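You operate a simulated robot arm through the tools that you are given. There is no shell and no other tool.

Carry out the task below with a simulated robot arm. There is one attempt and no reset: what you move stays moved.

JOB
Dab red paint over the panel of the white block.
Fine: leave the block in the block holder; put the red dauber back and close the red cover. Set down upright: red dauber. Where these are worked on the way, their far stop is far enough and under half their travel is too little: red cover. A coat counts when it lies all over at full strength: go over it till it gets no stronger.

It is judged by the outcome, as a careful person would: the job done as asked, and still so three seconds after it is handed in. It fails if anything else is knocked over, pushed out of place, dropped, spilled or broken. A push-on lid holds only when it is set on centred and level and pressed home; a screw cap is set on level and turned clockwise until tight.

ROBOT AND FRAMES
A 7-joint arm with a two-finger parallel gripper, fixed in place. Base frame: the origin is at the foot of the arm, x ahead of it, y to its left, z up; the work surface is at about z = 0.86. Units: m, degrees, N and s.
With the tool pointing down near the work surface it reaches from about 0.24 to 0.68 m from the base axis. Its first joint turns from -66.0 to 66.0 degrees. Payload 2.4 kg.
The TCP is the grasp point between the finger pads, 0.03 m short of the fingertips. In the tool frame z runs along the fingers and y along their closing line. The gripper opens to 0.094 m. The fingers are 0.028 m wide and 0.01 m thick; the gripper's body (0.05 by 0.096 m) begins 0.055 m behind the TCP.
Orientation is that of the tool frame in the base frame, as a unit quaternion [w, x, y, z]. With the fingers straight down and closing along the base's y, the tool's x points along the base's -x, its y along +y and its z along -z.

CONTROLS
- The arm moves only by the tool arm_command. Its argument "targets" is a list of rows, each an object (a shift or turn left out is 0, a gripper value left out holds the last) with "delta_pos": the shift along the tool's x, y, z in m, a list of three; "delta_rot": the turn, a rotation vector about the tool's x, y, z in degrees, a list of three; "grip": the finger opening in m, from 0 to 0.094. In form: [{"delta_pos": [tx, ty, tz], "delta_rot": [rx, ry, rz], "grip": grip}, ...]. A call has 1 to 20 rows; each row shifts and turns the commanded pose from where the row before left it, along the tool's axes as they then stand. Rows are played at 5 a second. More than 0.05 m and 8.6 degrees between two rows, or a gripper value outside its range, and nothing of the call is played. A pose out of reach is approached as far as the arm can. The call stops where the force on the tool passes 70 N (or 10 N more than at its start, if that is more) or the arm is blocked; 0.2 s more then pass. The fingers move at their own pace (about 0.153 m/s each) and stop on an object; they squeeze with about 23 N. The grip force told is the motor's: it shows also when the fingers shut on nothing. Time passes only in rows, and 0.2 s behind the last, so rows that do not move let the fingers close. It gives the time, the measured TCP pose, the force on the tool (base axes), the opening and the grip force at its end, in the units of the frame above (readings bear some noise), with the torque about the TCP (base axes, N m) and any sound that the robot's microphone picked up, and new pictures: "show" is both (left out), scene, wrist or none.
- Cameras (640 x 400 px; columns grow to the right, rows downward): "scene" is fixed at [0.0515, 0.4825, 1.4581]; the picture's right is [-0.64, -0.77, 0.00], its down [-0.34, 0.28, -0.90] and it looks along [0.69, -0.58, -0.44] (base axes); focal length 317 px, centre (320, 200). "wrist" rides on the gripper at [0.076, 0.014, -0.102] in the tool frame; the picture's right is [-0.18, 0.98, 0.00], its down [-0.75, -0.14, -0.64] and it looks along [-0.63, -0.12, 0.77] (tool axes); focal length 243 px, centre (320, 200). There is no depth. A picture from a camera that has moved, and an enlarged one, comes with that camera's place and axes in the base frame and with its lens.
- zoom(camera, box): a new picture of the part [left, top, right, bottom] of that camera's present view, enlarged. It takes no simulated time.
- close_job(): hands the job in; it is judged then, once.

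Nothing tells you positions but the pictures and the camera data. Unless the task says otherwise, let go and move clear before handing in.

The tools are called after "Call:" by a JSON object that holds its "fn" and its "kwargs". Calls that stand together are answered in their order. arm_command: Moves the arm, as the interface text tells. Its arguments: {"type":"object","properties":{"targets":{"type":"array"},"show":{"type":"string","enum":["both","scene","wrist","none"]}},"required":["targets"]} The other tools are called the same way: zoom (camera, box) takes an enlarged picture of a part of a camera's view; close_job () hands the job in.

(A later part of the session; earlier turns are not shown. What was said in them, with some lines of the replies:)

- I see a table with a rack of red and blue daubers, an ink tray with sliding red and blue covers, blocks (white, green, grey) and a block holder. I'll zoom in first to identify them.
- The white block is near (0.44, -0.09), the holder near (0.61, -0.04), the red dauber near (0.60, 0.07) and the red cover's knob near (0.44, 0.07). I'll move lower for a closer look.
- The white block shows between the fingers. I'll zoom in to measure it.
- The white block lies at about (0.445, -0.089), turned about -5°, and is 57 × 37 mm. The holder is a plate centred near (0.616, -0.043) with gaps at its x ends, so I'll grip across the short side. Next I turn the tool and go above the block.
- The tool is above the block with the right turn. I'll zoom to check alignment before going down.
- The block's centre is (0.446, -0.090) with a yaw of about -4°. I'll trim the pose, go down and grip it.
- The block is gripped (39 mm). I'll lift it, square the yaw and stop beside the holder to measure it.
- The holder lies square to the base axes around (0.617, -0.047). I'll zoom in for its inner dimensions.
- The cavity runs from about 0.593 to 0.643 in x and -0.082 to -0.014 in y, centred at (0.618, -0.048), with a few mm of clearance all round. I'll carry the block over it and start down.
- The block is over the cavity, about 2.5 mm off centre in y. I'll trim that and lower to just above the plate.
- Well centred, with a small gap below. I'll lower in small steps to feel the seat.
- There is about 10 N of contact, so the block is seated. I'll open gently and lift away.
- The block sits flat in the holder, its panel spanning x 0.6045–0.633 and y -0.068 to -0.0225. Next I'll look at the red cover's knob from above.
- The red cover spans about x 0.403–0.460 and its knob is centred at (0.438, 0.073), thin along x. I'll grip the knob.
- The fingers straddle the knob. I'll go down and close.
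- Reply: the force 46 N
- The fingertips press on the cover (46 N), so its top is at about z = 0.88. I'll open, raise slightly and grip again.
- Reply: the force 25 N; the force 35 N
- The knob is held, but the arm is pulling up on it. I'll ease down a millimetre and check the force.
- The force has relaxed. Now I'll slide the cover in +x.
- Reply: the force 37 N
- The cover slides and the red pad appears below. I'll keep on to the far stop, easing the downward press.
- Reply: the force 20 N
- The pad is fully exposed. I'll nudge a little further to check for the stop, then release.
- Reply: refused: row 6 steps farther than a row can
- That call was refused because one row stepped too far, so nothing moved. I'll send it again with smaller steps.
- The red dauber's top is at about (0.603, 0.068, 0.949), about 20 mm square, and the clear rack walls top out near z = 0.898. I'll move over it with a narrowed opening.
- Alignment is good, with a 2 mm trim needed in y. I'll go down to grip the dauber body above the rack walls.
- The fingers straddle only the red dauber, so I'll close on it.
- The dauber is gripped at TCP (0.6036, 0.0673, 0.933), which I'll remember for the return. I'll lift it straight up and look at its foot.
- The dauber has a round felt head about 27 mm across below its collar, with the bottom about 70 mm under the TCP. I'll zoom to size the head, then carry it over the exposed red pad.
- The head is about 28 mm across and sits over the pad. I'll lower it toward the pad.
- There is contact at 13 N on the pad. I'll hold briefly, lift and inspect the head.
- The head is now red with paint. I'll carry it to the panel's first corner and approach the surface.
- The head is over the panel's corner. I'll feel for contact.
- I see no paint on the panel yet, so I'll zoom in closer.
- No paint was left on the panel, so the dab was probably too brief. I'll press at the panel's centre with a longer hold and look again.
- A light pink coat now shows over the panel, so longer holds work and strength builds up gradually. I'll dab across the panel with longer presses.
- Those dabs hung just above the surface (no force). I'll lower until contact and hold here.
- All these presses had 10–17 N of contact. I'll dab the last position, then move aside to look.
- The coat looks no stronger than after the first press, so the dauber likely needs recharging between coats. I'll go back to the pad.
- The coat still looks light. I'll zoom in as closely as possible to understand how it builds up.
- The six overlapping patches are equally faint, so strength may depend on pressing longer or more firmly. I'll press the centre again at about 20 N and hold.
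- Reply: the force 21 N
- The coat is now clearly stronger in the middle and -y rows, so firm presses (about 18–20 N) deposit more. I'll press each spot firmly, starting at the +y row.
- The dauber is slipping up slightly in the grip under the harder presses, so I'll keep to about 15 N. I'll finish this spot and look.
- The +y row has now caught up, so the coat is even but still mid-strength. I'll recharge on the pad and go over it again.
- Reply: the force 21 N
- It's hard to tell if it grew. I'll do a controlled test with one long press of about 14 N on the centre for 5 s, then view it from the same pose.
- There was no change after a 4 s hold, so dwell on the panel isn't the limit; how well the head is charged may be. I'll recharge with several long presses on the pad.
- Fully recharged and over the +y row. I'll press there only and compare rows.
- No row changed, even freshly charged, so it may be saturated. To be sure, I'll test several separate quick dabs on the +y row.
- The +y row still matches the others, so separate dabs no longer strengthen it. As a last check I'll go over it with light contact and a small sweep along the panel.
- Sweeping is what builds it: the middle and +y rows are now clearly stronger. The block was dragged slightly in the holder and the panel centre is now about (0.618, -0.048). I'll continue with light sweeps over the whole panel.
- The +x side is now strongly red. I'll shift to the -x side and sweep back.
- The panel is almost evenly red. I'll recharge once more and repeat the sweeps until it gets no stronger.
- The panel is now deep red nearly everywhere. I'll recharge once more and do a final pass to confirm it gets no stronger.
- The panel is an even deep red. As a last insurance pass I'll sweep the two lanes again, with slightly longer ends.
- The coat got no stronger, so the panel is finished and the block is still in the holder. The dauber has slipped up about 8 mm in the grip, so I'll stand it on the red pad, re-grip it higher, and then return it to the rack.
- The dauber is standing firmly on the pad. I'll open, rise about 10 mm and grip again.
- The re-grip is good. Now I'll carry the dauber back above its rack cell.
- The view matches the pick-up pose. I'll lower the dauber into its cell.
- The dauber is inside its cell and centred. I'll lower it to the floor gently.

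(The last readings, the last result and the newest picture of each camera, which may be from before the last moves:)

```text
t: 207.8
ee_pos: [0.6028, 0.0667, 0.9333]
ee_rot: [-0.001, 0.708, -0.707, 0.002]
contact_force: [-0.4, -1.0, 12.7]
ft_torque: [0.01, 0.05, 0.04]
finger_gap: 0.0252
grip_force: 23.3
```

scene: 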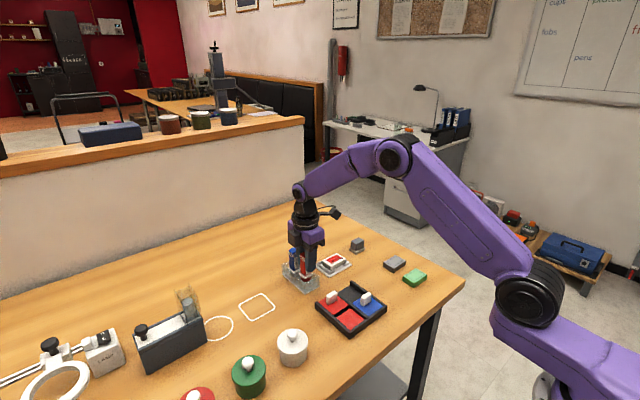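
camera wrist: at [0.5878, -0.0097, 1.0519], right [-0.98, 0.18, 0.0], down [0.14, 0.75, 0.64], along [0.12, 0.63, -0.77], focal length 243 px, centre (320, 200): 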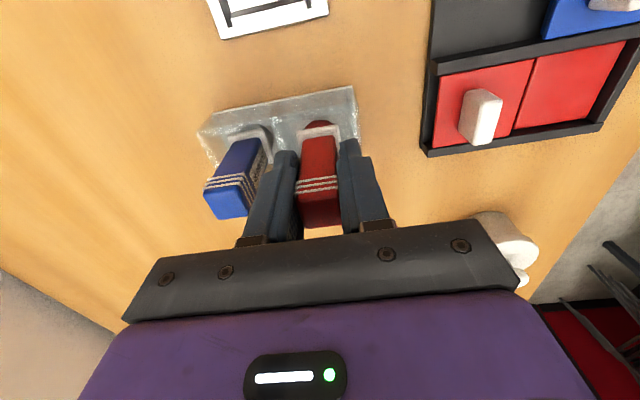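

Seated (about 13 N). I'll ease off, open and lift straight away.

Call:
{"fn": "arm_command", "kwargs": {"targets": [{"delta_pos": [0, 0, -0.0007]}, {"grip": 0.03}, {"grip": 0.036}, {"grip": 0.04}, {"delta_pos": [0, 0, -0.02]}, {"delta_pos": [0, 0, -0.04]}, {"delta_pos": [0, 0, -0.02]}, {}]}}

Call:
{"fn": "zoom", "kwargs": {"camera": "scene", "box": [260, 225, 350, 300]}}

Call:
{"fn": "zoom", "kwargs": {"camera": "wrist", "box": [220, 40, 420, 240]}}

```text
t: 209.6
ee_pos: [0.6022, 0.0677, 1.0151]
ee_rot: [0.0, -0.707, 0.708, 0.0]
contact_force: [0.6, -0.5, 0.0]
ft_torque: [-0.02, 0.0, 0.0]
finger_gap: 0.0401
grip_force: 0.1
camera wrist: at [0.5875, -0.0094, 1.1158], right [-0.98, 0.18, 0.0], down [0.14, 0.75, 0.64], along [0.12, 0.63, -0.77], focal length 243 px, centre (320, 200)
```

scene: 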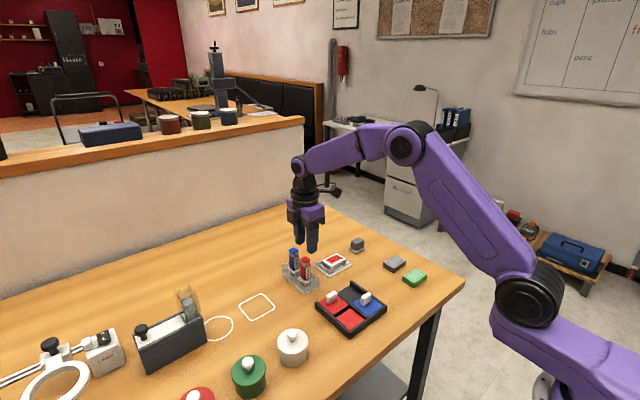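
wrist: 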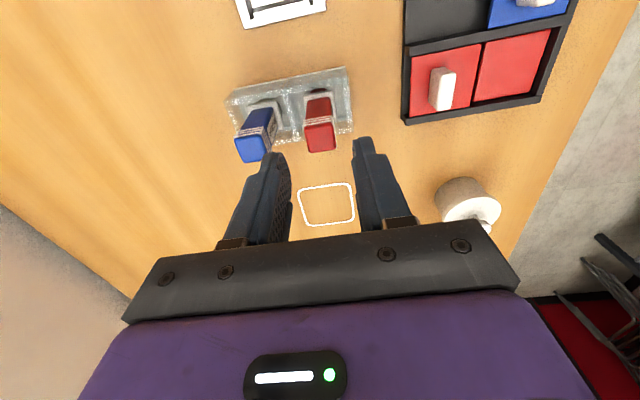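

```text
5.33 times, centred on (305, 262) of scene
camera zoom: at [0.0515, 0.4825, 1.4581], right [-0.64, -0.77, 0.0], down [-0.34, 0.28, -0.9], along [0.69, -0.58, -0.44], focal length 1693 px, centre (400, -133)
```

zoom: 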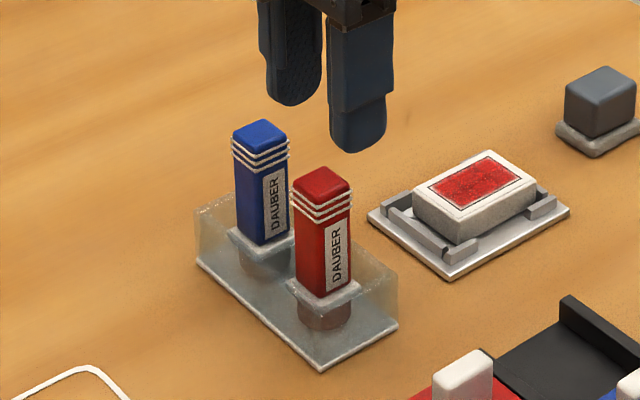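

```text
2.00 times, centred on (320, 140) of wrist
camera zoom: at [0.5875, -0.0094, 1.1158], right [-0.98, 0.18, 0.0], down [0.14, 0.75, 0.64], along [0.12, 0.63, -0.77], focal length 485 px, centre (320, 320)
```

zoom: 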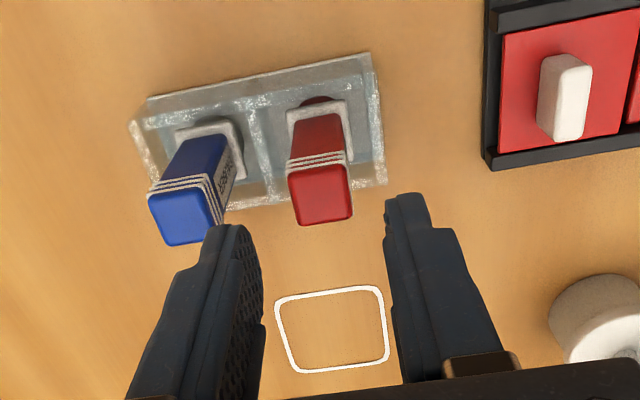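

The red dauber is upright back in its cell. Next I'll close the cover, starting by moving above its knob at about (0.495, 0.073).

Call:
{"fn": "arm_command", "kwargs": {"targets": [{"delta_pos": [-0.005, 0.036, 0], "grip": 0.036}, {"delta_pos": [0, 0.036, 0]}, {"delta_pos": [0, 0.0352, 0]}, {"delta_pos": [0, 0, 0.04]}, {"delta_pos": [0, 0, 0.038]}, {}, {}]}}

Call:
{"fn": "zoom", "kwargs": {"camera": "wrist", "box": [220, 60, 420, 220]}}

Call:
{"fn": "zoom", "kwargs": {"camera": "scene", "box": [310, 255, 400, 340]}}

```text
t: 211.2
ee_pos: [0.4956, 0.0715, 0.9344]
ee_rot: [-0.001, 0.707, -0.707, 0.0]
contact_force: [0.0, -0.3, -0.2]
ft_torque: [0.01, 0.02, -0.01]
finger_gap: 0.0361
grip_force: 0.0
camera wrist: at [0.48, -0.0048, 1.0368], right [-0.98, 0.18, 0.0], down [0.14, 0.75, 0.64], along [0.12, 0.63, -0.77], focal length 243 px, centre (320, 200)
```

scene: 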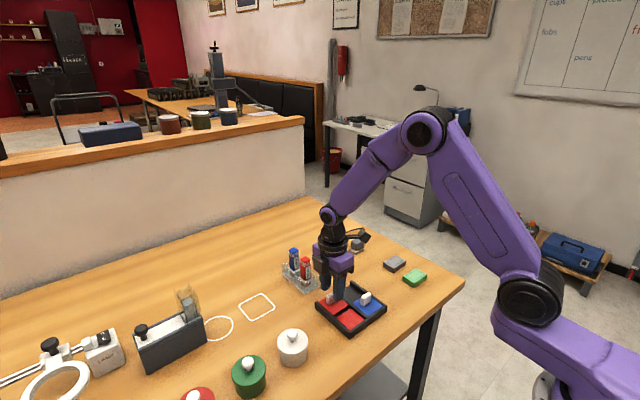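
wrist: 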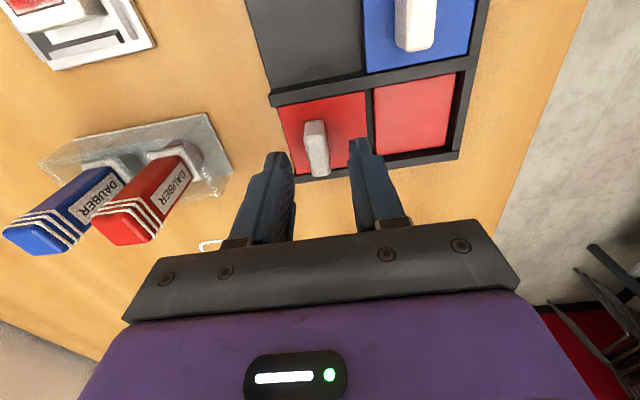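

```text
2.50 times, centred on (320, 140) of wrist
camera zoom: at [0.48, -0.0048, 1.0368], right [-0.98, 0.18, 0.0], down [0.14, 0.75, 0.64], along [0.12, 0.63, -0.77], focal length 606 px, centre (320, 350)
```

zoom: 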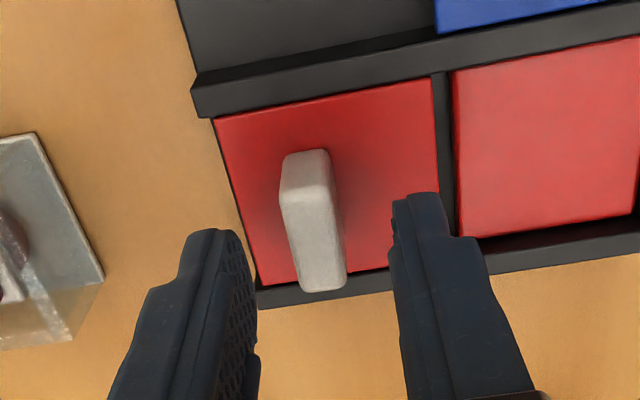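

```text
4.71 times, centred on (355, 298) of scene
camera zoom: at [0.0515, 0.4825, 1.4581], right [-0.64, -0.77, 0.0], down [-0.34, 0.28, -0.9], along [0.69, -0.58, -0.44], focal length 1494 px, centre (155, -259)
```

zoom: 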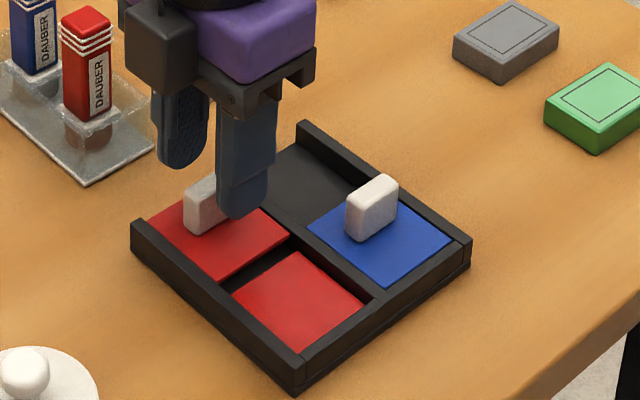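

The fingers straddle the knob. I'll lower and close at the height that worked before.

Call:
{"fn": "arm_command", "kwargs": {"targets": [{"delta_pos": [0, -0.001, 0.012]}, {"delta_pos": [0, 0, 0.0065]}, {}, {"grip": 0.02}, {"grip": 0.004}, {"grip": 0.004}, {"grip": 0.004}], "show": "none"}}

```text
t: 212.8
ee_pos: [0.4954, 0.0722, 0.9168]
ee_rot: [0.0, -0.707, 0.708, 0.0]
contact_force: [0.2, -0.1, -2.1]
ft_torque: [0.04, 0.01, -0.03]
finger_gap: 0.0119
grip_force: 45.2
```

The knob is held cleanly. I'll slide the cover back in -x.

Call:
{"fn": "arm_command", "kwargs": {"targets": [{"delta_pos": [0, 0.006, 0]}, {"delta_pos": [0, 0.006, 0]}, {"delta_pos": [0, 0.006, 0]}, {"delta_pos": [0, 0.006, 0]}], "show": "none"}}

Call:
{"fn": "arm_command", "kwargs": {"targets": [{"delta_pos": [0, 0.006, 0]}, {"delta_pos": [0, 0.006, 0]}, {"delta_pos": [0, 0.006, 0]}, {"delta_pos": [0, 0.006, 0]}], "show": "none"}}

```text
t: 213.8
ee_pos: [0.4722, 0.0729, 0.9163]
ee_rot: [0.0, 0.708, -0.707, 0.0]
contact_force: [-0.1, -0.2, -0.6]
ft_torque: [-0.14, 0.02, -0.04]
finger_gap: 0.0121
grip_force: 45.0
```

```text
t: 214.8
ee_pos: [0.4487, 0.0723, 0.9168]
ee_rot: [0.0, 0.707, -0.707, 0.0]
contact_force: [0.5, -2.7, -0.1]
ft_torque: [-0.09, 0.02, 0.02]
finger_gap: 0.0119
grip_force: 44.6
```

Call:
{"fn": "arm_command", "kwargs": {"targets": [{"delta_pos": [0, 0.004, 0]}, {"delta_pos": [0, 0.004, 0]}, {"delta_pos": [0, 0.002, 0]}, {}], "show": "none"}}

Call:
{"fn": "arm_command", "kwargs": {"targets": [{"delta_pos": [0, 0.001, 0]}, {}, {}]}}

Call:
{"fn": "zoom", "kwargs": {"camera": "scene", "box": [310, 255, 400, 340]}}

Call:
{"fn": "zoom", "kwargs": {"camera": "wrist", "box": [220, 60, 420, 220]}}

```text
t: 215.8
ee_pos: [0.4386, 0.0731, 0.9169]
ee_rot: [0.0, 0.708, -0.707, 0.0]
contact_force: [-1.6, -7.0, -5.1]
ft_torque: [-0.29, -0.02, -0.01]
finger_gap: 0.0121
grip_force: 45.0
```

```text
t: 216.6
ee_pos: [0.438, 0.0733, 0.9169]
ee_rot: [0.0, 0.707, -0.707, -0.001]
contact_force: [2.1, -7.6, -18.9]
ft_torque: [-0.11, -0.02, -0.04]
finger_gap: 0.0122
grip_force: 44.9
camera wrist: at [0.423, -0.0042, 1.0186], right [-0.98, 0.18, 0.0], down [0.14, 0.75, 0.64], along [0.12, 0.63, -0.77], focal length 243 px, centre (320, 200)
```

scene: 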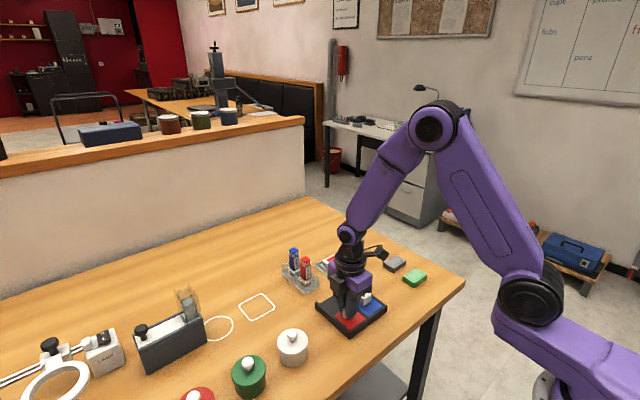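
wrist: 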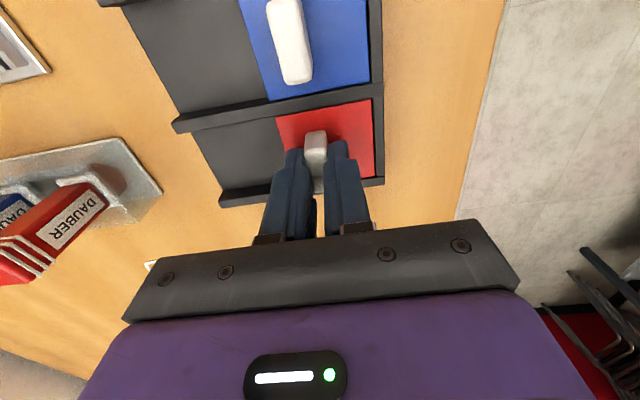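

```text
4.71 times, centred on (355, 298) of scene
camera zoom: at [0.0519, 0.4824, 1.4581], right [-0.64, -0.77, 0.0], down [-0.34, 0.28, -0.9], along [0.69, -0.58, -0.44], focal length 1494 px, centre (155, -259)
```

zoom: 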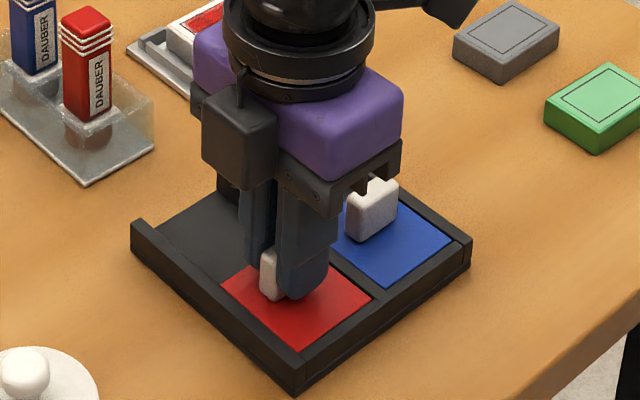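

```text
2.50 times, centred on (320, 140) of wrist
camera zoom: at [0.423, -0.0042, 1.0186], right [-0.98, 0.18, 0.0], down [0.14, 0.75, 0.64], along [0.12, 0.63, -0.77], focal length 606 px, centre (320, 350)
```

zoom: 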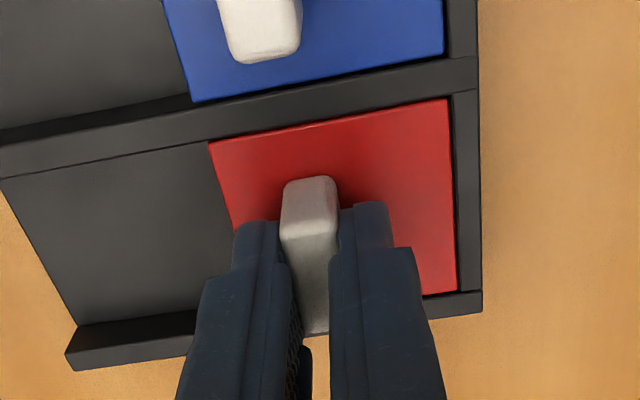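

The cover looks closed as at the start. I'll nudge toward the stop to confirm and relieve the upward pull.

Call:
{"fn": "arm_command", "kwargs": {"targets": [{"delta_pos": [0, 0.001, 0.0006]}, {}, {}], "show": "none"}}

```text
t: 217.4
ee_pos: [0.4365, 0.0712, 0.9167]
ee_rot: [-0.002, 0.707, -0.707, 0.001]
contact_force: [4.6, -10.8, 3.5]
ft_torque: [-0.33, 0.02, 0.02]
finger_gap: 0.012
grip_force: 44.9
```

Call:
{"fn": "arm_command", "kwargs": {"targets": [{"delta_pos": [0.0004, 0.001, 0]}, {}, {}], "show": "none"}}

```text
t: 218.2
ee_pos: [0.4372, 0.073, 0.918]
ee_rot: [-0.002, 0.707, -0.707, 0.0]
contact_force: [13.2, -9.4, 13.1]
ft_torque: [-0.05, -0.08, 0.01]
finger_gap: 0.0119
grip_force: 44.7
```

The x force is rising, so the cover is at its stop. I'll ease off, release and rise clear.

Call:
{"fn": "arm_command", "kwargs": {"targets": [{"delta_pos": [0, -0.0015, -0.0004]}, {}, {"grip": 0.02}, {"grip": 0.034}, {}, {"delta_pos": [0, 0, -0.02]}, {"delta_pos": [0, 0, -0.04]}, {"delta_pos": [0, 0, -0.04]}, {"delta_pos": [0.04, 0, 0]}, {}, {}]}}

Call:
{"fn": "zoom", "kwargs": {"camera": "scene", "box": [260, 225, 440, 345]}}

Call:
{"fn": "zoom", "kwargs": {"camera": "wrist", "box": [200, 40, 420, 220]}}

```text
t: 220.6
ee_pos: [0.4357, 0.0326, 1.0162]
ee_rot: [0.0, 0.707, -0.707, 0.0]
contact_force: [0.7, -0.1, 0.0]
ft_torque: [0.01, 0.01, -0.02]
finger_gap: 0.0338
grip_force: 0.0
camera wrist: at [0.4219, -0.0439, 1.1181], right [-0.98, 0.18, 0.0], down [0.14, 0.75, 0.64], along [0.12, 0.63, -0.77], focal length 243 px, centre (320, 200)
```

scene: 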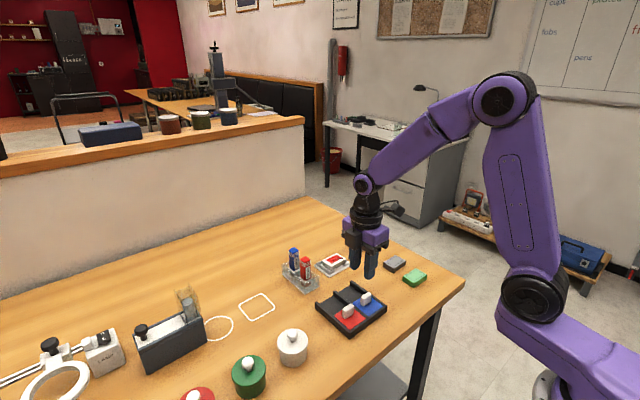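
wrist: 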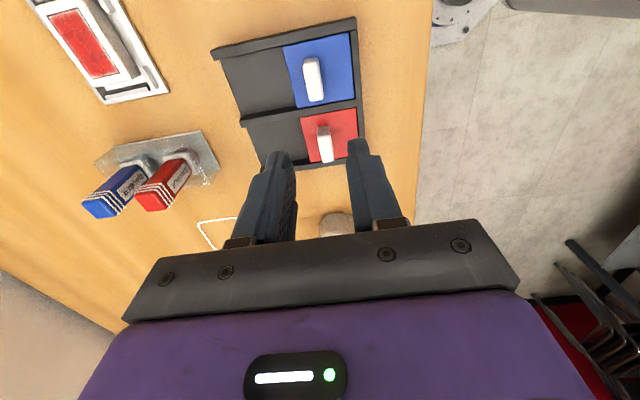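

```text
3.33 times, centred on (350, 285) of scene
camera zoom: at [0.0515, 0.4825, 1.4581], right [-0.64, -0.77, 0.0], down [-0.34, 0.28, -0.9], along [0.69, -0.58, -0.44], focal length 1058 px, centre (220, -83)
```

zoom: 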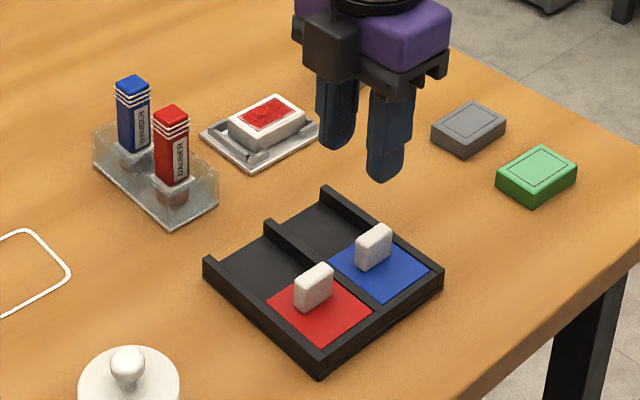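

```text
2.22 times, centred on (310, 130) of wrist
camera zoom: at [0.4219, -0.0439, 1.1181], right [-0.98, 0.18, 0.0], down [0.14, 0.75, 0.64], along [0.12, 0.63, -0.77], focal length 539 px, centre (342, 356)
```

zoom: 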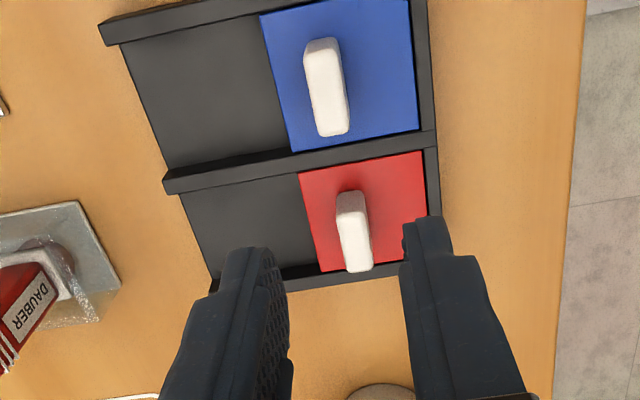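

The cover is closed and everything is in place. I'll raise the arm clear and take a last look at the panel before handing in.

Call:
{"fn": "arm_command", "kwargs": {"targets": [{"delta_pos": [0, 0, -0.045]}, {"delta_pos": [0, 0, -0.045]}, {"delta_pos": [0, 0, -0.045]}, {}], "show": "scene"}}

Call:
{"fn": "zoom", "kwargs": {"camera": "scene", "box": [315, 245, 355, 275]}}

```text
t: 221.6
ee_pos: [0.4355, 0.033, 1.1521]
ee_rot: [0.0, 0.707, -0.707, 0.0]
contact_force: [0.3, 0.2, 0.1]
ft_torque: [-0.02, 0.01, 0.03]
finger_gap: 0.0342
grip_force: 0.0
```

scene: 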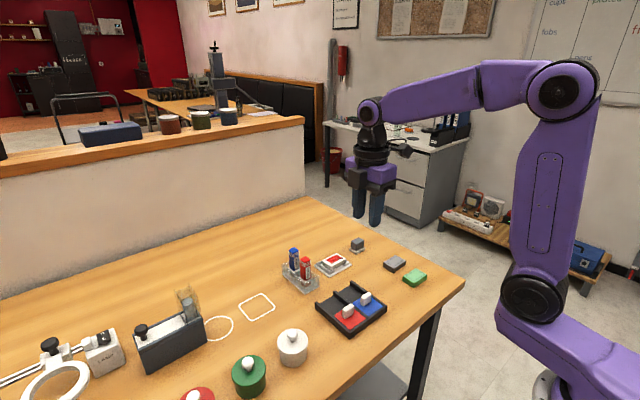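

```text
13.33 times, centred on (335, 260) of scene
camera zoom: at [0.0515, 0.4825, 1.4581], right [-0.64, -0.77, 0.0], down [-0.34, 0.28, -0.9], along [0.69, -0.58, -0.44], focal length 4232 px, centre (120, -600)
```

zoom: 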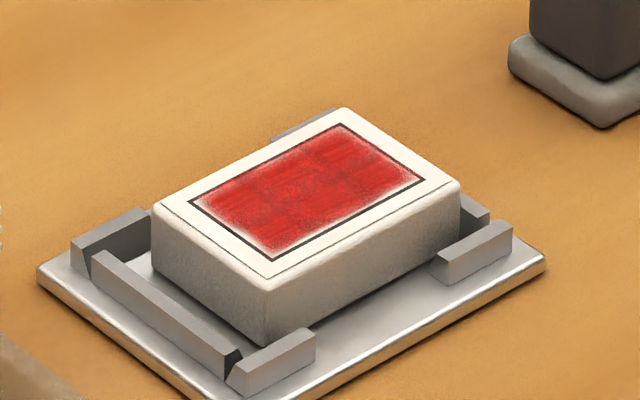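

The panel is an even, full red and the block sits flat in the holder. The red dauber is upright in its rack, the red cover is shut and the arm is clear, so I'm handing it in.

Call:
{"fn": "close_job", "kwargs": {}}

```text
The job is handed in.
```

The white block's panel is painted an even red, and I've handed the job in. The result of the judging hasn't come back to me.

- **Panel:** Pressing alone stopped building the coat, so I finished with light sweeps, recharging on the pad between passes. The final pass made it no stronger.
- **Block:** It is sitting flat inside the block holder. The sweeping dragged it a few millimetres toward one side, but it stayed within the walls.
- **Red dauber:** It is back in its own rack cell, upright. It slipped in the grip while I was pressing, so I stood it on the red pad to take a fresh hold before returning it.
- **Red cover:** I slid it open about 57 mm, until the pad was fully exposed, without confirming the far stop. It is now closed against its stop.

Nothing else looked moved or knocked in the last pictures, and the arm is clear of the table.
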